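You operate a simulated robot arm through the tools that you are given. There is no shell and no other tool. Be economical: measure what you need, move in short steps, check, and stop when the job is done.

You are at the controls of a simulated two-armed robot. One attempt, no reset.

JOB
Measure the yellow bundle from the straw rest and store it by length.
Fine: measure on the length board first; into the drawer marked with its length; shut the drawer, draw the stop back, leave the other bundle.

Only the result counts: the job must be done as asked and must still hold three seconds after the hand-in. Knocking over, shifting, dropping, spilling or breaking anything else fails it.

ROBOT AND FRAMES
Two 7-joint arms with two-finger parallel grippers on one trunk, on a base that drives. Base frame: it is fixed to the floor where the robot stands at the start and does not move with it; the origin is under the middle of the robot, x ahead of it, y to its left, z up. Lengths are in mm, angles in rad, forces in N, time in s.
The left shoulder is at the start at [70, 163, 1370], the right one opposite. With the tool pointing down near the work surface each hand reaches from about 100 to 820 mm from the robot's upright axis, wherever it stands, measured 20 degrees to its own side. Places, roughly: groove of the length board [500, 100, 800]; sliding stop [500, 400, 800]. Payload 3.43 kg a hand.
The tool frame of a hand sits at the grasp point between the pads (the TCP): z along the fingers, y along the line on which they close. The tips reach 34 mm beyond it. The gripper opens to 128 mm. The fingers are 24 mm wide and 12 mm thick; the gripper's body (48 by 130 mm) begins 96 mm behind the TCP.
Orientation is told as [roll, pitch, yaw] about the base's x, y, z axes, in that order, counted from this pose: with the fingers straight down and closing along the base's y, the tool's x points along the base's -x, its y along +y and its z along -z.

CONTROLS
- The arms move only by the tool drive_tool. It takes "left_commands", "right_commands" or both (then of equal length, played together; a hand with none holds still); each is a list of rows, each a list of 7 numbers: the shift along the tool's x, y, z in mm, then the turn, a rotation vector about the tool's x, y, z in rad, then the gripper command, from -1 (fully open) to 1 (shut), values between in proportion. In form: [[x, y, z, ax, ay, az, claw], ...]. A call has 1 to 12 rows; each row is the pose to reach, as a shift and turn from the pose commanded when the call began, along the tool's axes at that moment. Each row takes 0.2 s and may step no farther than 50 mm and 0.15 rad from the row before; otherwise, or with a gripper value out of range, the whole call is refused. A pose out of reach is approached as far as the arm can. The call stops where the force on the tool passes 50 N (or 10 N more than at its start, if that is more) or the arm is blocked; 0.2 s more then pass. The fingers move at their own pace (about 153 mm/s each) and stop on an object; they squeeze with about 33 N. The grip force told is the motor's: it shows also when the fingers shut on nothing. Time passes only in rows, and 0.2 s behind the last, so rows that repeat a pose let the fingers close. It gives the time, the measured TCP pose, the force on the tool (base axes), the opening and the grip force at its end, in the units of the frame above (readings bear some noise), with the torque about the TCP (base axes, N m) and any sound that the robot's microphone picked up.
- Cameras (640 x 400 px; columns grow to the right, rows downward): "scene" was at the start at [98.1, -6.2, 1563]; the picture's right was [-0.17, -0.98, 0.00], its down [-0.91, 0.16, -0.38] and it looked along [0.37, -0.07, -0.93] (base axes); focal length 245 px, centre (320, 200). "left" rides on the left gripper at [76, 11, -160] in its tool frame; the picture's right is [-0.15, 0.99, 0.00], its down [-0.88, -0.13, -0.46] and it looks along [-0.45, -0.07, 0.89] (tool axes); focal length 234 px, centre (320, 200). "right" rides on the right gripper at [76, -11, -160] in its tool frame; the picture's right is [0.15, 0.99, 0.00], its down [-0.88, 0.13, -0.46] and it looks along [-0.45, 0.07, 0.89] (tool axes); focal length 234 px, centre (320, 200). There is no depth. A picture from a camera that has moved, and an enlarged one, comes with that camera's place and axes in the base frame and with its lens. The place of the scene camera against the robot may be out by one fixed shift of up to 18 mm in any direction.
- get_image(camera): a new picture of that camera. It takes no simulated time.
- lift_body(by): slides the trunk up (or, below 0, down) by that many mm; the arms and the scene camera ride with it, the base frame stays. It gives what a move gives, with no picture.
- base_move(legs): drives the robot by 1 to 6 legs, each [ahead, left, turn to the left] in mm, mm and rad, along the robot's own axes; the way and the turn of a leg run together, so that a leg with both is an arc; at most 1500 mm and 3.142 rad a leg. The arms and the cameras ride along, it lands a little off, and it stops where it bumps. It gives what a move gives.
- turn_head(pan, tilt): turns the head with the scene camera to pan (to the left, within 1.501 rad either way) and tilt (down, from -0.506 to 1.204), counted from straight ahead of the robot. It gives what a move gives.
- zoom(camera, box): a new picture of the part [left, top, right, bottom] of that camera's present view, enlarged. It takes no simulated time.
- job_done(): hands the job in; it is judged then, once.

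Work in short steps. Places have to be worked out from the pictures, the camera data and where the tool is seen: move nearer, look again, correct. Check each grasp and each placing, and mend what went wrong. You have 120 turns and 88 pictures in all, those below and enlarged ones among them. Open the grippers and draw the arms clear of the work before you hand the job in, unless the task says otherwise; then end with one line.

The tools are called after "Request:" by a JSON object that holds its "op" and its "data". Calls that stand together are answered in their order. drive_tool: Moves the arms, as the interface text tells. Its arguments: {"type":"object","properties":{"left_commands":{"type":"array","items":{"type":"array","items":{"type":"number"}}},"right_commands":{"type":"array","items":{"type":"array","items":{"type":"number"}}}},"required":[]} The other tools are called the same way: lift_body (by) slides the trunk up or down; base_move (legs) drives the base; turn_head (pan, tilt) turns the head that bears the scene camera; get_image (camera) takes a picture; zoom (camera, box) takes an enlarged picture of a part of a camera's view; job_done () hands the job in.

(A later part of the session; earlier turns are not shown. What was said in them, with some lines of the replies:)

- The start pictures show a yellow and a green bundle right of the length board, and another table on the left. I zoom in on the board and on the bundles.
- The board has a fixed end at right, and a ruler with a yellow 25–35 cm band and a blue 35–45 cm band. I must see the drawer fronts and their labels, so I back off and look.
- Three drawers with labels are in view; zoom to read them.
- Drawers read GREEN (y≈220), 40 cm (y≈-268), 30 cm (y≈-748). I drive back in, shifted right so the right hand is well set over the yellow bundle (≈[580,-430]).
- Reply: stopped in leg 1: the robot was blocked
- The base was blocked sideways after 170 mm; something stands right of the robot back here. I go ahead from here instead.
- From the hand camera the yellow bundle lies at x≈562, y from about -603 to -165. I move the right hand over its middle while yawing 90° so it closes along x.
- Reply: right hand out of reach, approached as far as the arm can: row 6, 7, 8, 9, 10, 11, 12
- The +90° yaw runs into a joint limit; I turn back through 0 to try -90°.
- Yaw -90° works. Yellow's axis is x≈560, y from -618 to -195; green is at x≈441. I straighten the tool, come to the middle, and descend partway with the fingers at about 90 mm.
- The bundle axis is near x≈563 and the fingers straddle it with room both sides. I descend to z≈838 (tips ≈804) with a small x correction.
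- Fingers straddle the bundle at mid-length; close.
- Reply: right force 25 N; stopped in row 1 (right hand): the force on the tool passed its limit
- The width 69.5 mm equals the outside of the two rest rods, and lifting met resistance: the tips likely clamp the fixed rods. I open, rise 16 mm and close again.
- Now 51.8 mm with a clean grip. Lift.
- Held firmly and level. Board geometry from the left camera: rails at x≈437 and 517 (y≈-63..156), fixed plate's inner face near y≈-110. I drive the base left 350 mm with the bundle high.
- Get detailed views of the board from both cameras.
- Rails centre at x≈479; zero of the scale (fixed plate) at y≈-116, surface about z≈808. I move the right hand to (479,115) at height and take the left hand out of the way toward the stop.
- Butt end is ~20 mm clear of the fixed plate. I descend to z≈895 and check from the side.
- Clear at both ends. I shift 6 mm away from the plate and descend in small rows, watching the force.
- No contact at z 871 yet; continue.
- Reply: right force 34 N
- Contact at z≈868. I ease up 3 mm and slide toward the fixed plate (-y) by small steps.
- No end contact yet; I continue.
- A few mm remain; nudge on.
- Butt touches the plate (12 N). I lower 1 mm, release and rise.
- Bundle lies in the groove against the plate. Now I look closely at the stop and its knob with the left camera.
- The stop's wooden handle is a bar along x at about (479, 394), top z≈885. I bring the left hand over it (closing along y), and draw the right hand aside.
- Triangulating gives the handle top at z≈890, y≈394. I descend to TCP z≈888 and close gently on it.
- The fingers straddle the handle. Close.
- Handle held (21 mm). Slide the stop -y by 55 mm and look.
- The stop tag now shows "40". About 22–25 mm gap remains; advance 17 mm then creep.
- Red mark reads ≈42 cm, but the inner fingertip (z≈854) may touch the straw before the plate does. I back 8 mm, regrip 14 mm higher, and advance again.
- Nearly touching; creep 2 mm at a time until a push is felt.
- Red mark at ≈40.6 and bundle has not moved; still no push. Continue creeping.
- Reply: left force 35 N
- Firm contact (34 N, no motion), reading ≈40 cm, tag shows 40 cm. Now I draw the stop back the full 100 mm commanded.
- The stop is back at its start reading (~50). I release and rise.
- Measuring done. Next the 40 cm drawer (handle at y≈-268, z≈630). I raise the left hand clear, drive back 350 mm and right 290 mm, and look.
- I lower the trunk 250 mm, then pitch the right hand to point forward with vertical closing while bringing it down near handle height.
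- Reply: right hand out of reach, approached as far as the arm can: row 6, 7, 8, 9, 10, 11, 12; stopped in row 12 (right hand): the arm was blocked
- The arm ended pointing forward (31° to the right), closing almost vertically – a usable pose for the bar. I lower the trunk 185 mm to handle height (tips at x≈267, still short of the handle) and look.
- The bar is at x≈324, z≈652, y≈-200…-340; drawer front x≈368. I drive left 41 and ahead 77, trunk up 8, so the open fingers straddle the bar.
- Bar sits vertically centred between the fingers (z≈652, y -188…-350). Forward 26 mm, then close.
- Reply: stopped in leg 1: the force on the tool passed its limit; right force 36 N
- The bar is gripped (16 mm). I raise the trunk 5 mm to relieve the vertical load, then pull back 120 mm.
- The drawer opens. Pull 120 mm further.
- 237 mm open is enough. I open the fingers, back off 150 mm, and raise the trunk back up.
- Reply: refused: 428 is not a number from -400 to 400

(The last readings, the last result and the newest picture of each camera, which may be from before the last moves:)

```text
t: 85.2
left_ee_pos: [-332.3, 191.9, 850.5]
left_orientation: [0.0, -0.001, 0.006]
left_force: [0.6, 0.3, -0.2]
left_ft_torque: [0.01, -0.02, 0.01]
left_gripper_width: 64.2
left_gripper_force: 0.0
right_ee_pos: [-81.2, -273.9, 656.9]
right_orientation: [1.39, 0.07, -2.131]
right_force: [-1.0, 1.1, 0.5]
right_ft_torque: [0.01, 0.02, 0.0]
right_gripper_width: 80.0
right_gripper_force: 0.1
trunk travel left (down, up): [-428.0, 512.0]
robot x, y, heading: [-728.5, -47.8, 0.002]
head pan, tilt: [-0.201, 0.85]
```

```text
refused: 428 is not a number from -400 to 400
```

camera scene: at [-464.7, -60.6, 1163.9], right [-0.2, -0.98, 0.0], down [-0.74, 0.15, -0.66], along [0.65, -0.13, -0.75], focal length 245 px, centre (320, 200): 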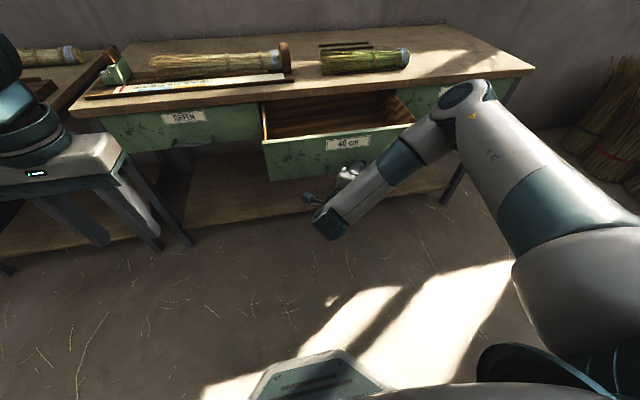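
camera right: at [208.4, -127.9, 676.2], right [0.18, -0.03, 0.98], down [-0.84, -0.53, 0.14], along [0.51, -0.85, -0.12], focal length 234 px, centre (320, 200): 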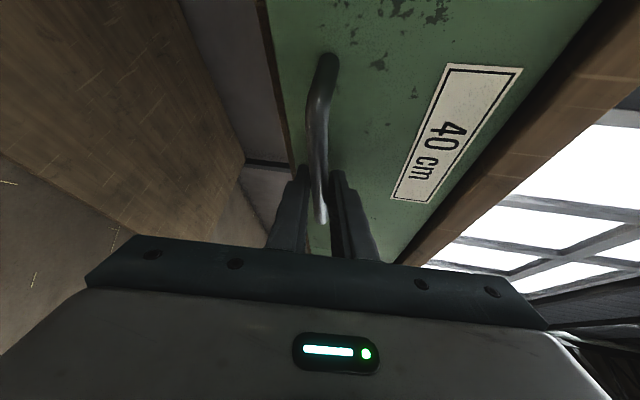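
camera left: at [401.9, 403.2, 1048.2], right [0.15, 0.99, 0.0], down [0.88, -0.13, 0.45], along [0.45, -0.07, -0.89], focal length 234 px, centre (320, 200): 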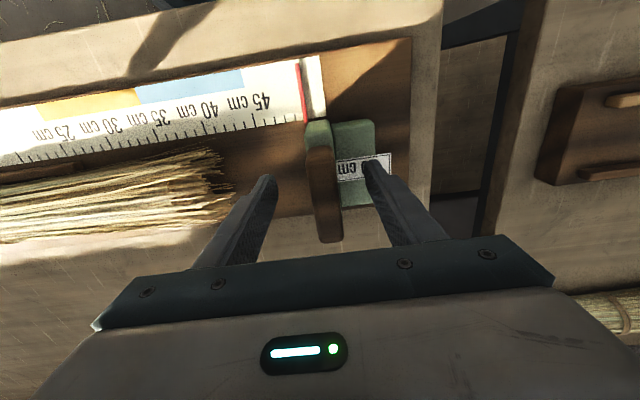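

I raise the trunk in two steps and turn the right hand back to pointing down with yaw -90°.

Request:
{"op": "lift_body", "data": {"by": 400}}

Request:
{"op": "drive_tool", "data": {"right_commands": [[0, 0, -4, 0.125, 0.03, -0.047, -0.25], [0, 0, -8, 0.25, 0.06, -0.093, -0.25], [0, 0, -12, 0.374, 0.089, -0.14, -0.25], [0, 0, -16, 0.499, 0.119, -0.187, -0.25], [0, 0, -20, 0.624, 0.149, -0.234, -0.25], [0, 0, -24, 0.749, 0.179, -0.28, -0.25], [0, 0, -28, 0.874, 0.209, -0.327, -0.25], [0, 0, -32, 0.999, 0.239, -0.374, -0.25], [0, 0, -36, 1.123, 0.268, -0.42, -0.25], [0, 0, -40, 1.248, 0.298, -0.467, -0.25], [0, 0, -40, 1.373, 0.328, -0.514, -0.25], [0, 0, -40, 1.373, 0.328, -0.514, -0.25]]}}

Request:
{"op": "lift_body", "data": {"by": 28}}

```text
t: 89.0
left_ee_pos: [-331.8, 191.7, 1249.9]
left_orientation: [0.0, 0.001, 0.005]
left_force: [0.4, -0.2, 0.5]
left_ft_torque: [0.02, 0.0, -0.01]
left_gripper_width: 64.1
left_gripper_force: 0.1
right_ee_pos: [-78.8, -274.5, 1055.6]
right_orientation: [1.39, 0.07, -2.132]
right_force: [-0.3, -0.2, -0.2]
right_ft_torque: [0.03, 0.0, 0.01]
right_gripper_width: 79.9
right_gripper_force: 0.0
trunk travel left (down, up): [-828.0, 112.0]
robot x, y, heading: [-729.4, -48.2, 0.006]
head pan, tilt: [-0.201, 0.85]
```

```text
t: 91.6
left_ee_pos: [-330.8, 191.1, 1250.5]
left_orientation: [-0.001, 0.002, 0.004]
left_force: [-1.1, 0.9, 0.7]
left_ft_torque: [-0.03, 0.01, 0.01]
left_gripper_width: 64.0
left_gripper_force: 0.1
right_ee_pos: [-113.3, -255.1, 1063.3]
right_orientation: [-0.005, -0.002, -1.572]
right_force: [-0.2, 0.1, 1.4]
right_ft_torque: [-0.03, 0.0, -0.01]
right_gripper_width: 80.0
right_gripper_force: 0.1
trunk travel left (down, up): [-828.0, 112.0]
robot x, y, heading: [-730.4, -49.3, -0.003]
head pan, tilt: [-0.201, 0.85]
```

```text
t: 92.3
left_ee_pos: [-331.2, 191.9, 1278.6]
left_orientation: [0.0, 0.0, 0.005]
left_force: [-0.4, 0.8, 0.3]
left_ft_torque: [0.01, -0.04, -0.01]
left_gripper_width: 64.5
left_gripper_force: 0.0
right_ee_pos: [-115.0, -254.3, 1091.5]
right_orientation: [-0.004, -0.002, -1.574]
right_force: [0.2, 0.4, 0.3]
right_ft_torque: [0.01, 0.01, 0.01]
right_gripper_width: 80.0
right_gripper_force: 0.1
trunk travel left (down, up): [-856.0, 84.0]
robot x, y, heading: [-724.8, -51.2, 0.006]
head pan, tilt: [-0.201, 0.85]
```

Right hand points down again. Drive left 345 and ahead 590 so the hand comes over the bundle's middle, standing left of the open drawer.

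Request:
{"op": "base_move", "data": {"legs": [[0, 346, 0], [594, 0, 0]]}}

Request:
{"op": "turn_head", "data": {"pan": -0.3, "tilt": 1.0}}

Request:
{"op": "get_image", "data": {"camera": "scene"}}

Request:
{"op": "get_image", "data": {"camera": "right"}}

```text
t: 97.6
left_ee_pos: [272.5, 538.8, 1278.0]
left_orientation: [-0.002, 0.0, 0.0]
left_force: [-1.1, -0.8, -0.2]
left_ft_torque: [-0.02, -0.04, 0.01]
left_gripper_width: 64.1
left_gripper_force: 0.1
right_ee_pos: [486.9, 89.6, 1091.7]
right_orientation: [-0.003, -0.004, -1.578]
right_force: [-0.7, 0.2, 0.4]
right_ft_torque: [0.01, -0.02, 0.02]
right_gripper_width: 80.2
right_gripper_force: 0.1
trunk travel left (down, up): [-856.0, 84.0]
robot x, y, heading: [-125.8, 299.5, -0.003]
head pan, tilt: [-0.201, 0.85]
```

```text
t: 98.3
left_ee_pos: [273.5, 537.7, 1278.5]
left_orientation: [-0.002, 0.003, -0.001]
left_force: [0.6, 0.0, -0.5]
left_ft_torque: [-0.01, -0.01, -0.01]
left_gripper_width: 64.1
left_gripper_force: 0.1
right_ee_pos: [488.7, 90.1, 1090.4]
right_orientation: [-0.005, -0.003, -1.579]
right_force: [0.4, -0.4, 0.1]
right_ft_torque: [-0.03, 0.0, 0.0]
right_gripper_width: 79.8
right_gripper_force: 0.1
trunk travel left (down, up): [-856.0, 84.0]
robot x, y, heading: [-123.8, 298.5, 0.004]
head pan, tilt: [-0.3, 1.0]
```

```text
30 pictures are left
camera scene: at [-17.5, 280.5, 1580.6], right [-0.3, -0.96, 0.0], down [-0.8, 0.25, -0.54], along [0.52, -0.16, -0.84], focal length 245 px, centre (320, 200)
```

scene: 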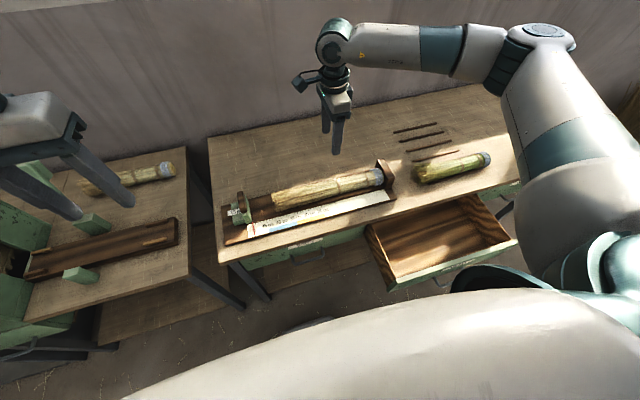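

```text
29 pictures are left
camera right: at [479.0, 166.3, 1248.4], right [0.99, 0.14, 0.0], down [0.13, -0.88, 0.46], along [0.06, -0.45, -0.89], focal length 234 px, centre (320, 200)
```

right: 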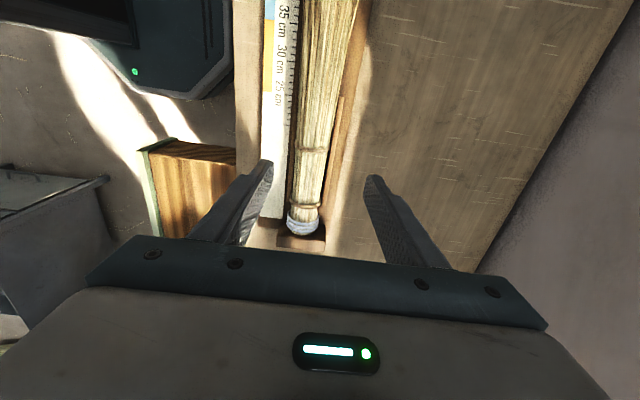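

Drawer interior is visible and open. I align over the bundle and descend to z≈925, then check.

Request:
{"op": "drive_tool", "data": {"right_commands": [[2, -5, 40, 0, 0, 0, -0.3], [4, -10, 80, 0, 0, 0, -0.3], [4, -10, 120, 0, 0, 0, -0.3], [4, -10, 150, 0, 0, 0, -0.3], [4, -10, 165, 0, 0, 0, -0.3], [4, -10, 165, 0, 0, 0, -0.3]]}}

Request:
{"op": "get_image", "data": {"camera": "right"}}

```text
t: 99.7
left_ee_pos: [274.1, 537.5, 1277.8]
left_orientation: [-0.002, 0.0, -0.001]
left_force: [0.2, -0.5, -0.5]
left_ft_torque: [-0.02, 0.04, 0.0]
left_gripper_width: 63.8
left_gripper_force: 0.1
right_ee_pos: [479.3, 94.7, 925.1]
right_orientation: [-0.004, -0.002, -1.578]
right_force: [-0.2, 0.6, -0.2]
right_ft_torque: [-0.02, -0.01, 0.01]
right_gripper_width: 83.1
right_gripper_force: 0.1
trunk travel left (down, up): [-856.0, 84.0]
robot x, y, heading: [-127.2, 294.6, 0.0]
head pan, tilt: [-0.3, 1.0]
```

```text
28 pictures are left
camera right: at [468.2, 171.0, 1082.7], right [0.99, 0.14, 0.0], down [0.13, -0.88, 0.46], along [0.06, -0.45, -0.89], focal length 234 px, centre (320, 200)
```

right: 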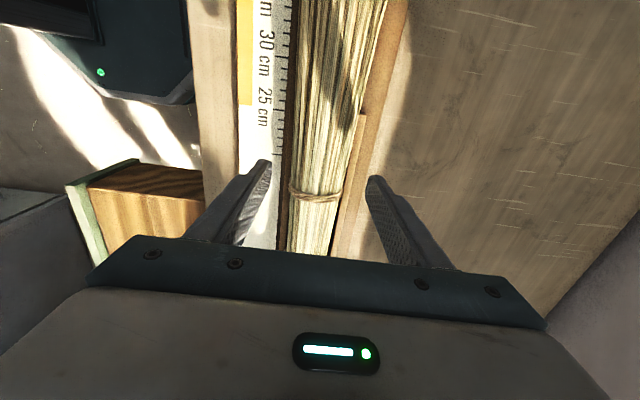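

Centred. Descend to z≈867, close, and lift.

Request:
{"op": "drive_tool", "data": {"right_commands": [[0, 0, 20, 0, 0, 0, -0.3], [0, 0, 40, 0, 0, 0, -0.3], [0, 0, 52, 0, 0, 0, -0.3], [0, 0, 57, 0, 0, 0, -0.3], [0, 0, 57, 0, 0, 0, 0.2], [0, 0, 57, 0, 0, 0, 0.6], [0, 0, 57, 0, 0, 0, 1], [0, 0, 57, 0, 0, 0, 1], [0, 0, 57, 0, 0, 0, 1]]}}

Request:
{"op": "drive_tool", "data": {"right_commands": [[2, 0, -8, 0, 0, 0, 1], [3, 0, -25, 0, 0, 0, 1], [3, 0, -60, 0, 0, 0, 1], [3, 0, -100, 0, 0, 0, 1], [3, 0, -140, 0, 0, 0, 1], [3, 0, -170, 0, 0, 0, 1], [3, 0, -170, 0, 0, 0, 1]]}}

Request:
{"op": "get_image", "data": {"camera": "scene"}}

```text
t: 101.7
left_ee_pos: [273.2, 537.6, 1279.3]
left_orientation: [-0.003, 0.002, 0.0]
left_force: [0.1, 0.9, 0.3]
left_ft_torque: [0.01, -0.03, -0.01]
left_gripper_width: 64.0
left_gripper_force: 0.1
right_ee_pos: [477.2, 94.1, 867.7]
right_orientation: [-0.006, -0.002, -1.577]
right_force: [0.1, 0.8, -0.3]
right_ft_torque: [0.05, -0.01, -0.03]
right_gripper_width: 52.0
right_gripper_force: 32.6
trunk travel left (down, up): [-856.0, 84.0]
robot x, y, heading: [-126.9, 297.6, -0.001]
head pan, tilt: [-0.3, 1.0]
```

```text
t: 103.3
left_ee_pos: [273.8, 537.3, 1277.1]
left_orientation: [-0.001, 0.003, 0.0]
left_force: [-0.6, 0.4, -0.1]
left_ft_torque: [0.02, 0.01, -0.02]
left_gripper_width: 63.9
left_gripper_force: 0.0
right_ee_pos: [476.9, 97.5, 1040.6]
right_orientation: [-0.005, -0.002, -1.578]
right_force: [-1.6, 0.3, -0.2]
right_ft_torque: [0.02, -0.04, -0.02]
right_gripper_width: 51.8
right_gripper_force: 32.4
trunk travel left (down, up): [-856.0, 84.0]
robot x, y, heading: [-126.4, 295.3, 0.004]
head pan, tilt: [-0.3, 1.0]
```

```text
27 pictures are left
camera scene: at [-17.6, 280.4, 1580.6], right [-0.3, -0.96, 0.0], down [-0.8, 0.25, -0.54], along [0.52, -0.16, -0.84], focal length 245 px, centre (320, 200)
```

scene: 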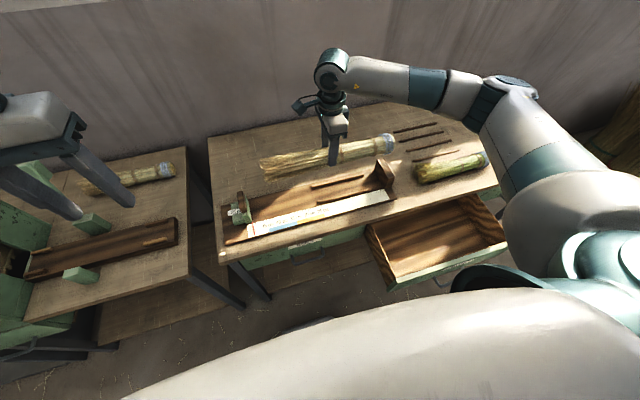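

Bundle lifted cleanly. I back off 241 mm, then drive right 363 mm to bring the bundle over the open drawer.

Request:
{"op": "base_move", "data": {"legs": [[-241, 0, 0], [0, -363, 0]]}}

Request:
{"op": "turn_head", "data": {"pan": -0.25, "tilt": 1.05}}

Request:
{"op": "get_image", "data": {"camera": "scene"}}

Request:
{"op": "get_image", "data": {"camera": "right"}}

```text
t: 107.0
left_ee_pos: [30.0, 169.0, 1277.8]
left_orientation: [-0.001, 0.001, 0.006]
left_force: [-0.9, -0.4, 0.6]
left_ft_torque: [-0.01, 0.0, 0.01]
left_gripper_width: 64.3
left_gripper_force: 0.1
right_ee_pos: [237.7, -269.6, 1041.0]
right_orientation: [-0.003, -0.002, -1.574]
right_force: [1.4, 0.5, 0.3]
right_ft_torque: [0.03, -0.02, -0.01]
right_gripper_width: 52.0
right_gripper_force: 32.4
trunk travel left (down, up): [-856.0, 84.0]
robot x, y, heading: [-366.3, -68.8, 0.007]
head pan, tilt: [-0.3, 1.0]
```

```text
t: 107.6
left_ee_pos: [31.0, 169.3, 1277.2]
left_orientation: [-0.002, 0.001, 0.004]
left_force: [0.7, 0.3, -0.3]
left_ft_torque: [0.0, 0.01, -0.03]
left_gripper_width: 64.1
left_gripper_force: 0.1
right_ee_pos: [238.1, -269.6, 1040.6]
right_orientation: [-0.004, -0.002, -1.572]
right_force: [-1.6, -0.7, -0.9]
right_ft_torque: [0.0, 0.01, 0.03]
right_gripper_width: 51.7
right_gripper_force: 32.8
trunk travel left (down, up): [-856.0, 84.0]
robot x, y, heading: [-367.9, -74.0, 0.009]
head pan, tilt: [-0.25, 1.051]
```

```text
26 pictures are left
camera scene: at [-260.6, -84.7, 1577.2], right [-0.24, -0.97, 0.0], down [-0.84, 0.21, -0.5], along [0.48, -0.12, -0.87], focal length 245 px, centre (320, 200)
```

scene: 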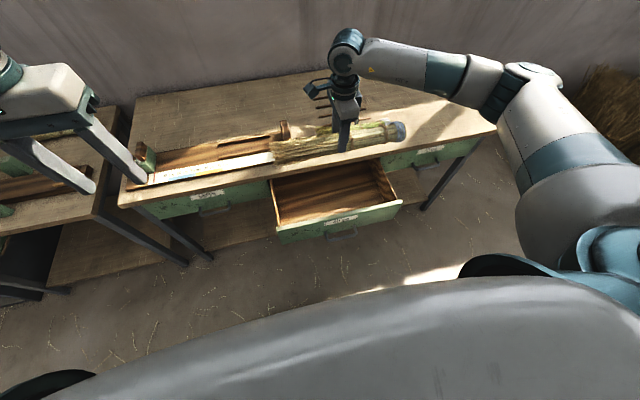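

```text
25 pictures are left
camera right: at [227.5, -192.7, 1198.3], right [0.99, 0.14, 0.0], down [0.13, -0.88, 0.46], along [0.06, -0.45, -0.89], focal length 234 px, centre (320, 200)
```

right: 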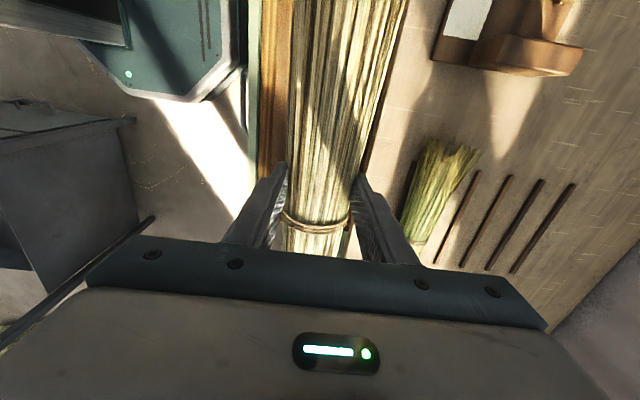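

Front panel is at x≈112–130, table edge ≈345: the bundle at x=238 is centred in the gap. I lower the trunk 200 mm and check y alignment.

Request:
{"op": "lift_body", "data": {"by": -200}}

Request:
{"op": "get_image", "data": {"camera": "scene"}}

Request:
{"op": "zoom", "data": {"camera": "scene", "box": [220, 110, 440, 260]}}

```text
t: 109.8
left_ee_pos: [31.2, 169.4, 1078.3]
left_orientation: [-0.001, 0.001, 0.006]
left_force: [-0.1, 0.4, 0.6]
left_ft_torque: [0.0, -0.02, -0.03]
left_gripper_width: 64.1
left_gripper_force: 0.0
right_ee_pos: [238.6, -269.4, 840.8]
right_orientation: [-0.004, -0.001, -1.573]
right_force: [0.3, -0.8, -1.2]
right_ft_torque: [0.0, 0.02, 0.0]
right_gripper_width: 51.8
right_gripper_force: 33.2
trunk travel left (down, up): [-656.0, 284.0]
robot x, y, heading: [-365.1, -75.4, 0.012]
head pan, tilt: [-0.25, 1.051]
```

```text
24 pictures are left
camera scene: at [-260.8, -84.9, 1377.2], right [-0.24, -0.97, 0.0], down [-0.84, 0.21, -0.5], along [0.48, -0.12, -0.87], focal length 245 px, centre (320, 200)
```

scene: 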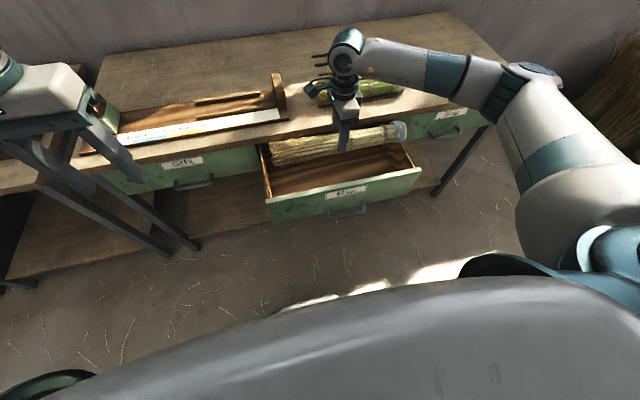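

```text
2.67 times, centred on (330, 185) of scene
camera zoom: at [-260.8, -84.9, 1377.2], right [-0.24, -0.97, 0.0], down [-0.84, 0.21, -0.5], along [0.48, -0.12, -0.87], focal length 654 px, centre (293, 240)
```

zoom: 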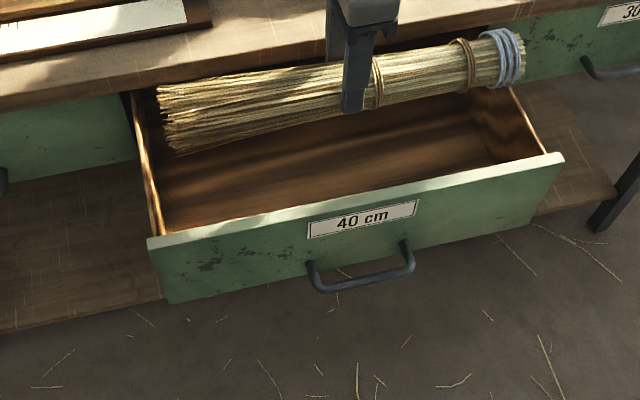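

Bundle spans y≈-57…-484 between drawer walls at -34 and -499; fits. I shift 4 mm left and lower into the drawer.

Request:
{"op": "drive_tool", "data": {"right_commands": [[2, 0, 0, 0, 0, 0, 1], [4, 0, 0, 0, 0, 0, 1]]}}

Request:
{"op": "lift_body", "data": {"by": -100}}

Request:
{"op": "lift_body", "data": {"by": -35}}

Request:
{"op": "zoom", "data": {"camera": "scene", "box": [220, 60, 440, 210]}}

```text
t: 110.4
left_ee_pos: [32.1, 168.9, 1077.5]
left_orientation: [-0.003, 0.003, 0.006]
left_force: [-0.7, 0.4, -0.2]
left_ft_torque: [0.02, 0.01, 0.02]
left_gripper_width: 64.0
left_gripper_force: 0.0
right_ee_pos: [238.2, -265.4, 840.4]
right_orientation: [-0.006, -0.002, -1.573]
right_force: [0.6, -0.1, -0.1]
right_ft_torque: [0.02, -0.02, -0.02]
right_gripper_width: 51.8
right_gripper_force: 33.2
trunk travel left (down, up): [-656.0, 284.0]
robot x, y, heading: [-364.5, -75.4, 0.003]
head pan, tilt: [-0.25, 1.051]
```

```text
t: 111.7
left_ee_pos: [30.6, 169.3, 978.7]
left_orientation: [-0.001, 0.001, 0.006]
left_force: [-0.4, -0.2, 0.9]
left_ft_torque: [0.04, -0.03, 0.02]
left_gripper_width: 64.1
left_gripper_force: 0.1
right_ee_pos: [237.7, -266.1, 740.3]
right_orientation: [-0.002, -0.001, -1.571]
right_force: [-0.4, 0.9, -0.7]
right_ft_torque: [0.06, 0.0, 0.02]
right_gripper_width: 51.9
right_gripper_force: 33.4
trunk travel left (down, up): [-556.0, 384.0]
robot x, y, heading: [-368.1, -69.8, 0.008]
head pan, tilt: [-0.25, 1.051]
```

```text
t: 112.5
left_ee_pos: [31.8, 169.3, 942.6]
left_orientation: [0.0, -0.001, 0.007]
left_force: [-0.6, 0.0, -0.6]
left_ft_torque: [0.01, 0.02, 0.01]
left_gripper_width: 64.0
left_gripper_force: 0.1
right_ee_pos: [237.6, -265.1, 706.5]
right_orientation: [-0.003, -0.002, -1.573]
right_force: [-0.5, 0.3, -0.8]
right_ft_torque: [0.06, -0.04, 0.02]
right_gripper_width: 52.1
right_gripper_force: 33.1
trunk travel left (down, up): [-521.0, 419.0]
robot x, y, heading: [-367.1, -72.7, 0.009]
head pan, tilt: [-0.25, 1.051]
```

```text
2.67 times, centred on (330, 135) of scene
camera zoom: at [-261.1, -84.9, 1242.2], right [-0.24, -0.97, 0.0], down [-0.84, 0.21, -0.5], along [0.48, -0.12, -0.87], focal length 654 px, centre (293, 373)
```

zoom: 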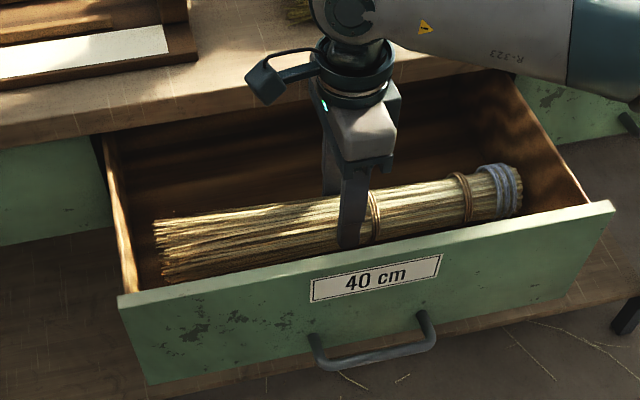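

Inside the drawer with clearance all round. Lower in small steps until contact.

Request:
{"op": "lift_body", "data": {"by": -12}}

Request:
{"op": "lift_body", "data": {"by": -7}}

Request:
{"op": "lift_body", "data": {"by": -5}}

```text
t: 113.1
left_ee_pos: [30.9, 169.0, 930.6]
left_orientation: [0.0, 0.001, 0.003]
left_force: [0.9, -1.3, -0.5]
left_ft_torque: [0.02, 0.03, -0.01]
left_gripper_width: 64.1
left_gripper_force: 0.1
right_ee_pos: [238.0, -266.6, 692.9]
right_orientation: [-0.005, -0.003, -1.572]
right_force: [0.4, -0.3, 0.1]
right_ft_torque: [0.03, -0.02, -0.05]
right_gripper_width: 52.2
right_gripper_force: 33.0
trunk travel left (down, up): [-509.0, 431.0]
robot x, y, heading: [-369.0, -71.2, 0.004]
head pan, tilt: [-0.25, 1.051]
```

```text
t: 113.7
left_ee_pos: [29.2, 168.5, 925.1]
left_orientation: [-0.002, -0.003, 0.007]
left_force: [0.4, -0.1, 0.4]
left_ft_torque: [0.0, 0.0, 0.01]
left_gripper_width: 63.9
left_gripper_force: 0.0
right_ee_pos: [238.1, -265.4, 692.5]
right_orientation: [0.003, 0.001, -1.574]
right_force: [0.9, -4.6, 34.0]
right_ft_torque: [0.07, -0.04, 0.0]
right_gripper_width: 52.0
right_gripper_force: 33.2
trunk travel left (down, up): [-502.0, 438.0]
robot x, y, heading: [-367.9, -74.8, 0.002]
head pan, tilt: [-0.25, 1.051]
```

```text
t: 114.2
left_ee_pos: [30.2, 169.4, 919.2]
left_orientation: [-0.002, -0.001, 0.004]
left_force: [-0.3, -0.5, 0.9]
left_ft_torque: [0.02, 0.0, 0.01]
left_gripper_width: 63.9
left_gripper_force: 0.1
right_ee_pos: [236.4, -264.2, 683.8]
right_orientation: [0.001, -0.001, -1.572]
right_force: [0.0, -2.6, 32.9]
right_ft_torque: [0.33, -0.02, -0.05]
right_gripper_width: 51.7
right_gripper_force: 32.8
trunk travel left (down, up): [-497.0, 443.0]
robot x, y, heading: [-366.1, -75.9, 0.007]
head pan, tilt: [-0.25, 1.051]
```

Bundle is on the drawer floor. I open the fingers to about 85 mm and raise the trunk clear.

Request:
{"op": "drive_tool", "data": {"right_commands": [[0, 0, -3, 0, 0, 0, 0.5], [0, 0, -3, 0, 0, 0, 0], [0, 0, -3, 0, 0, 0, -0.3], [0, 0, -3, 0, 0, 0, -0.3]]}}

Request:
{"op": "lift_body", "data": {"by": 200}}

Request:
{"op": "zoom", "data": {"camera": "scene", "box": [220, 110, 440, 260]}}

```text
t: 115.2
left_ee_pos: [31.0, 170.4, 918.2]
left_orientation: [-0.003, 0.0, 0.004]
left_force: [0.4, -0.5, 0.0]
left_ft_torque: [0.02, 0.04, 0.0]
left_gripper_width: 63.9
left_gripper_force: 0.0
right_ee_pos: [236.2, -266.3, 684.6]
right_orientation: [-0.004, -0.001, -1.574]
right_force: [0.7, -0.8, 0.3]
right_ft_torque: [0.0, 0.02, 0.02]
right_gripper_width: 83.1
right_gripper_force: 0.0
trunk travel left (down, up): [-497.0, 443.0]
robot x, y, heading: [-366.9, -71.9, 0.004]
head pan, tilt: [-0.25, 1.051]
```

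```text
t: 117.4
left_ee_pos: [31.0, 169.8, 1119.4]
left_orientation: [0.0, 0.002, 0.006]
left_force: [0.8, 0.1, -0.1]
left_ft_torque: [-0.01, -0.01, -0.03]
left_gripper_width: 64.3
left_gripper_force: 0.1
right_ee_pos: [237.1, -265.7, 884.3]
right_orientation: [-0.006, -0.003, -1.573]
right_force: [-0.7, 0.0, 0.1]
right_ft_torque: [-0.02, -0.01, 0.02]
right_gripper_width: 83.0
right_gripper_force: 0.0
trunk travel left (down, up): [-697.0, 243.0]
robot x, y, heading: [-366.2, -72.2, 0.005]
head pan, tilt: [-0.25, 1.051]
```

```text
2.67 times, centred on (330, 185) of scene
camera zoom: at [-260.5, -84.8, 1418.1], right [-0.24, -0.97, 0.0], down [-0.84, 0.21, -0.5], along [0.48, -0.12, -0.87], focal length 654 px, centre (293, 240)
```

zoom: 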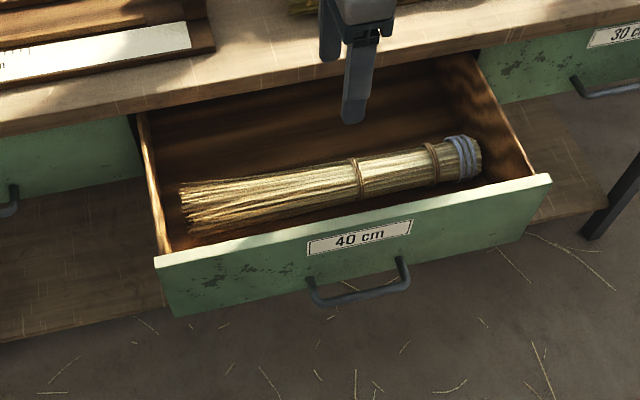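

Bundle lies well in the drawer. Now close: I back off 200 mm, turn the right hand to yaw 0, close the fingers, to push on the handle bar.

Request:
{"op": "base_move", "data": {"legs": [[-205, 0, 0]]}}

Request:
{"op": "drive_tool", "data": {"right_commands": [[0, 0, 0, 0, 0, -0.1428, 0], [0, 0, 0, 0, 0, -0.2856, 0.5], [0, 0, 0, 0, 0, -0.4284, 1], [0, 0, 0, 0, 0, -0.5712, 1], [0, 0, 0, 0, 0, -0.714, 1], [0, 0, 0, 0, 0, -0.8568, 1], [0, 0, 0, 0, 0, -0.9996, 1], [0, 0, 0, 0, 0, -1.1424, 1], [0, 0, 0, 0, 0, -1.2852, 1], [0, 0, 0, 0, 0, -1.428, 1], [0, 0, 0, 0, 0, -1.5708, 1], [0, 0, 0, 0, 0, -1.5708, 1]]}}

Request:
{"op": "get_image", "data": {"camera": "right"}}

```text
t: 119.0
left_ee_pos: [-173.2, 168.6, 1119.6]
left_orientation: [0.0, 0.002, 0.007]
left_force: [0.4, 0.3, 0.2]
left_ft_torque: [-0.01, -0.04, 0.05]
left_gripper_width: 63.9
left_gripper_force: 0.1
right_ee_pos: [33.2, -266.6, 884.9]
right_orientation: [-0.005, 0.0, -1.57]
right_force: [-1.0, 0.8, -0.2]
right_ft_torque: [0.01, 0.0, 0.01]
right_gripper_width: 83.2
right_gripper_force: 0.1
trunk travel left (down, up): [-697.0, 243.0]
robot x, y, heading: [-575.3, -73.5, 0.01]
head pan, tilt: [-0.25, 1.051]
```

```text
t: 121.6
left_ee_pos: [-174.5, 169.6, 1118.5]
left_orientation: [-0.002, 0.002, 0.009]
left_force: [0.3, -0.2, -0.6]
left_ft_torque: [0.0, -0.04, -0.01]
left_gripper_width: 64.0
left_gripper_force: 0.0
right_ee_pos: [32.4, -266.3, 884.3]
right_orientation: [-0.003, 0.006, 0.002]
right_force: [-0.7, 0.8, 0.4]
right_ft_torque: [0.04, 0.0, -0.02]
right_gripper_width: 0.0
right_gripper_force: 32.9
trunk travel left (down, up): [-697.0, 243.0]
robot x, y, heading: [-571.4, -71.6, 0.003]
head pan, tilt: [-0.25, 1.051]
```

```text
20 pictures are left
camera right: at [-42.3, -276.5, 1042.7], right [-0.15, 0.99, 0.0], down [0.88, 0.13, 0.45], along [0.45, 0.07, -0.89], focal length 234 px, centre (320, 200)
```

right: 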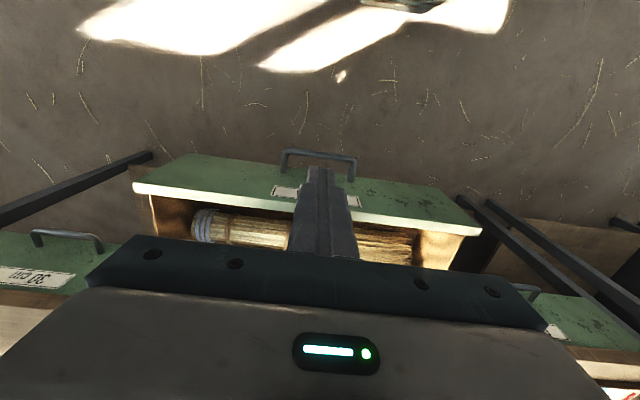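

The bar is at x≈70–87; the fingers at x≈32 are in front of it. Lower the trunk 228 mm and start pushing.

Request:
{"op": "lift_body", "data": {"by": -228}}

Request:
{"op": "base_move", "data": {"legs": [[150, 0, 0]]}}

Request:
{"op": "get_image", "data": {"camera": "scene"}}

```text
t: 124.0
left_ee_pos: [-174.1, 168.5, 892.7]
left_orientation: [-0.001, 0.002, 0.008]
left_force: [-0.2, 0.8, 0.2]
left_ft_torque: [-0.02, 0.03, 0.04]
left_gripper_width: 63.8
left_gripper_force: 0.0
right_ee_pos: [31.9, -265.4, 657.0]
right_orientation: [-0.002, 0.004, 0.0]
right_force: [-1.3, -0.5, 0.0]
right_ft_torque: [-0.03, -0.01, 0.02]
right_gripper_width: 0.1
right_gripper_force: 33.0
trunk travel left (down, up): [-469.0, 471.0]
robot x, y, heading: [-569.3, -75.3, 0.008]
head pan, tilt: [-0.25, 1.051]
```

```text
t: 125.4
left_ee_pos: [-22.2, 169.3, 890.6]
left_orientation: [0.0, 0.003, 0.006]
left_force: [-0.4, -0.6, 0.1]
left_ft_torque: [-0.02, 0.01, 0.01]
left_gripper_width: 64.2
left_gripper_force: 0.0
right_ee_pos: [184.5, -266.3, 655.6]
right_orientation: [-0.001, 0.005, -0.001]
right_force: [0.2, 0.4, -0.3]
right_ft_torque: [-0.03, 0.02, -0.02]
right_gripper_width: 0.3
right_gripper_force: 33.1
trunk travel left (down, up): [-469.0, 471.0]
robot x, y, heading: [-420.0, -72.8, 0.004]
head pan, tilt: [-0.25, 1.051]
```

```text
19 pictures are left
camera scene: at [-313.0, -85.2, 1190.0], right [-0.24, -0.97, 0.0], down [-0.84, 0.21, -0.5], along [0.48, -0.12, -0.87], focal length 245 px, centre (320, 200)
```

scene: 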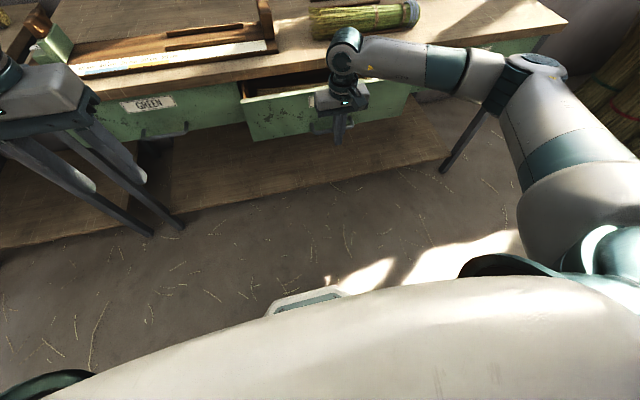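

Drawer is closing. Push 90 mm more.

Request:
{"op": "base_move", "data": {"legs": [[90, 0, 0]]}}

Request:
{"op": "get_image", "data": {"camera": "scene"}}

```text
t: 126.5
left_ee_pos: [68.7, 169.3, 889.9]
left_orientation: [0.0, 0.001, 0.006]
left_force: [1.0, 0.0, 0.0]
left_ft_torque: [0.0, 0.03, -0.06]
left_gripper_width: 64.0
left_gripper_force: 0.0
right_ee_pos: [274.4, -266.7, 655.2]
right_orientation: [-0.002, 0.005, -0.005]
right_force: [0.5, 0.4, -0.6]
right_ft_torque: [-0.02, 0.0, 0.0]
right_gripper_width: 0.1
right_gripper_force: 33.6
trunk travel left (down, up): [-469.0, 471.0]
robot x, y, heading: [-330.8, -74.6, 0.005]
head pan, tilt: [-0.25, 1.051]
```

```text
18 pictures are left
camera scene: at [-222.9, -84.9, 1190.0], right [-0.24, -0.97, 0.0], down [-0.84, 0.21, -0.5], along [0.48, -0.12, -0.87], focal length 245 px, centre (320, 200)
```

scene: 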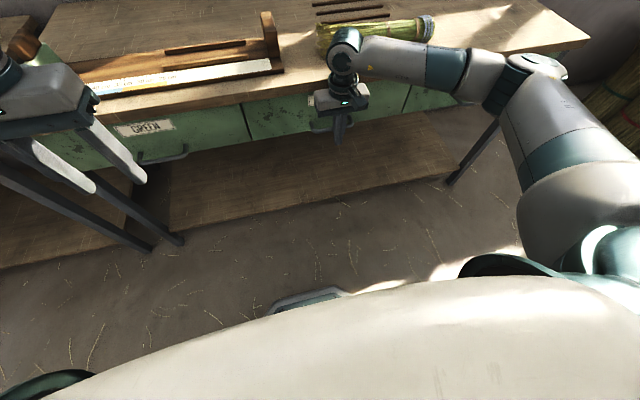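

Request:
{"op": "zoom", "data": {"camera": "scene", "box": [220, 60, 440, 190]}}

Request:
{"op": "base_move", "data": {"legs": [[20, 0, 0]]}}

```text
2.91 times, centred on (330, 125) of scene
camera zoom: at [-222.9, -84.9, 1190.0], right [-0.24, -0.97, 0.0], down [-0.84, 0.21, -0.5], along [0.48, -0.12, -0.87], focal length 714 px, centre (291, 418)
```

zoom: 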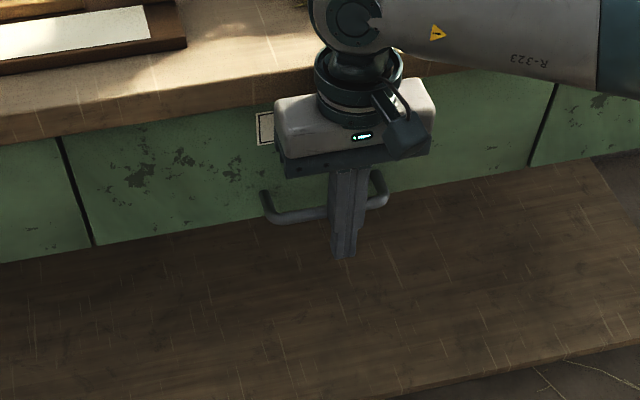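

```text
t: 127.4
left_ee_pos: [81.6, 168.7, 891.3]
left_orientation: [-0.002, 0.0, 0.005]
left_force: [-0.6, 0.6, 0.3]
left_ft_torque: [0.02, 0.0, 0.02]
left_gripper_width: 64.0
left_gripper_force: 0.0
right_ee_pos: [283.4, -267.1, 657.9]
right_orientation: [-0.004, 0.011, 0.0]
right_force: [-8.8, 0.8, 4.2]
right_ft_torque: [-0.12, -1.52, -0.06]
right_gripper_width: 0.0
right_gripper_force: 32.5
trunk travel left (down, up): [-469.0, 471.0]
robot x, y, heading: [-315.6, -72.0, 0.002]
head pan, tilt: [-0.25, 1.051]
stopped in leg 1: the force on the tool passed its limit (the readings are from after the stop); the commanded pose is now the measured one
```

The push met the closed stop. I back away 300 mm and inspect all three drawer fronts.

Request:
{"op": "base_move", "data": {"legs": [[-300, 0, 0]]}}

Request:
{"op": "turn_head", "data": {"pan": 0, "tilt": 0.6}}

Request:
{"op": "get_image", "data": {"camera": "scene"}}

Request:
{"op": "get_image", "data": {"camera": "right"}}

```text
t: 129.4
left_ee_pos: [-217.1, 168.6, 891.9]
left_orientation: [-0.002, 0.001, 0.003]
left_force: [-0.1, -0.4, 0.6]
left_ft_torque: [-0.02, -0.01, -0.03]
left_gripper_width: 64.0
left_gripper_force: 0.0
right_ee_pos: [-14.7, -267.2, 658.3]
right_orientation: [-0.004, 0.011, 0.0]
right_force: [0.4, 0.6, 0.5]
right_ft_torque: [0.03, -0.04, -0.01]
right_gripper_width: 0.0
right_gripper_force: 32.4
trunk travel left (down, up): [-469.0, 471.0]
robot x, y, heading: [-611.5, -71.6, 0.007]
head pan, tilt: [-0.25, 1.051]
```

```text
t: 130.3
left_ee_pos: [-216.1, 167.2, 891.0]
left_orientation: [-0.002, 0.001, 0.005]
left_force: [0.3, 0.2, 0.1]
left_ft_torque: [0.02, 0.02, 0.0]
left_gripper_width: 64.0
left_gripper_force: 0.0
right_ee_pos: [-16.1, -267.3, 656.9]
right_orientation: [-0.002, 0.012, 0.0]
right_force: [-0.3, -0.7, 1.0]
right_ft_torque: [-0.01, 0.05, -0.03]
right_gripper_width: 0.1
right_gripper_force: 33.0
trunk travel left (down, up): [-469.0, 471.0]
robot x, y, heading: [-615.3, -71.6, 0.001]
head pan, tilt: [0.0, 0.6]
```

```text
16 pictures are left
camera scene: at [-484.8, -69.5, 1225.5], right [0.0, -1.0, 0.0], down [-0.57, 0.0, -0.82], along [0.82, 0.0, -0.57], focal length 245 px, centre (320, 200)
```

scene: 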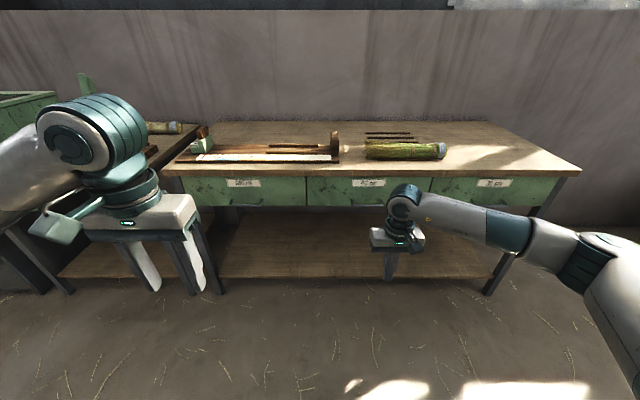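

```text
15 pictures are left
camera right: at [-88.7, -278.0, 815.7], right [-0.15, 0.99, 0.0], down [0.89, 0.13, 0.44], along [0.44, 0.06, -0.9], focal length 234 px, centre (320, 200)
```

right: 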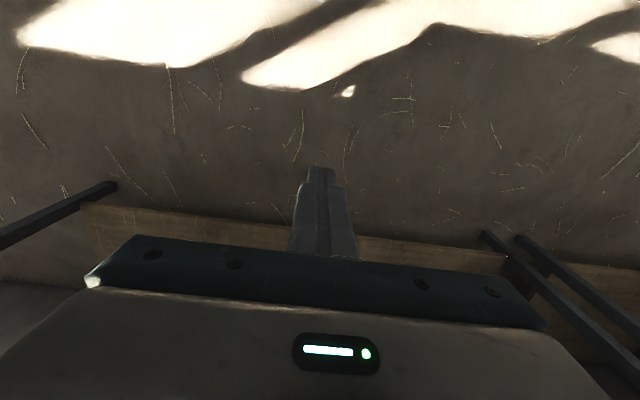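

Request:
{"op": "zoom", "data": {"camera": "scene", "box": [170, 110, 340, 220]}}

Request:
{"op": "zoom", "data": {"camera": "scene", "box": [280, 120, 460, 220]}}

```text
3.64 times, centred on (255, 165) of scene
camera zoom: at [-484.8, -69.5, 1225.5], right [0.0, -1.0, 0.0], down [-0.57, 0.0, -0.82], along [0.82, 0.0, -0.57], focal length 892 px, centre (556, 327)
```

zoom: 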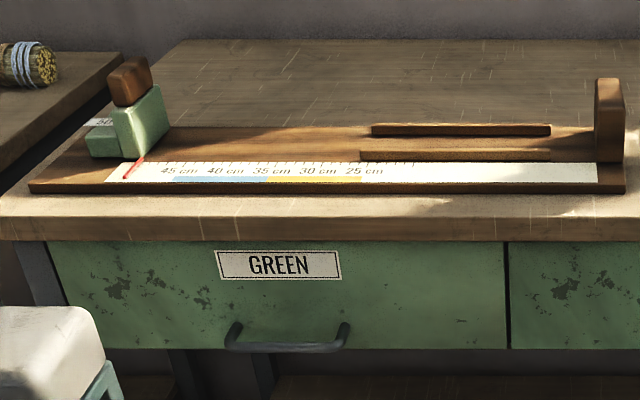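

```text
3.56 times, centred on (370, 170) of scene
camera zoom: at [-484.8, -69.5, 1225.5], right [0.0, -1.0, 0.0], down [-0.57, 0.0, -0.82], along [0.82, 0.0, -0.57], focal length 872 px, centre (142, 307)
```

zoom: 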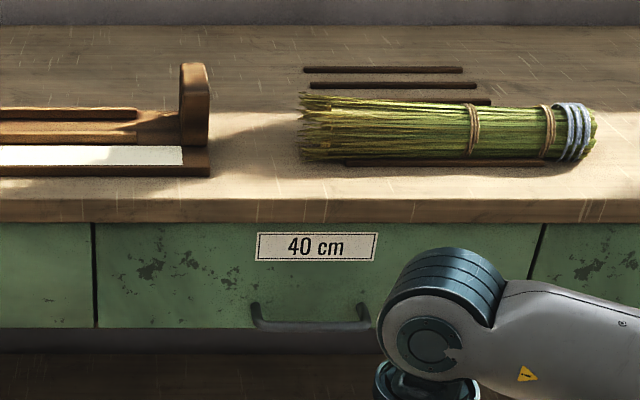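

The 40 cm drawer is flush with its neighbours, the stop is back at 50, and the green bundle is untouched. I open the right gripper and hand in.

Request:
{"op": "drive_tool", "data": {"left_commands": [[0, 0, 0, 0, 0, 0, -1], [0, 0, 0, 0, 0, 0, -1], [0, 0, 0, 0, 0, 0, -1]], "right_commands": [[0, 0, 0, 0, 0, 0, -1], [0, 0, 0, 0, 0, 0, -1], [0, 0, 0, 0, 0, 0, -1]]}}

Request:
{"op": "job_done", "data": {}}

```text
t: 131.1
left_ee_pos: [-216.4, 166.9, 891.1]
left_orientation: [-0.003, 0.003, 0.004]
left_force: [0.0, -0.9, 0.6]
left_ft_torque: [-0.01, 0.01, 0.0]
left_gripper_width: 127.9
left_gripper_force: 0.1
right_ee_pos: [-15.4, -267.7, 655.9]
right_orientation: [-0.003, 0.014, 0.0]
right_force: [-0.1, 0.2, -0.2]
right_ft_torque: [0.0, 0.01, 0.03]
right_gripper_width: 128.0
right_gripper_force: 0.1
trunk travel left (down, up): [-469.0, 471.0]
robot x, y, heading: [-611.7, -76.0, 0.002]
head pan, tilt: [0.0, 0.6]
```

```text
The job is handed in.
```

The yellow bundle measured about 40 cm on the length board and is in the drawer marked 40 cm; the drawer is shut, the stop is drawn back, and the green bundle was left in place.
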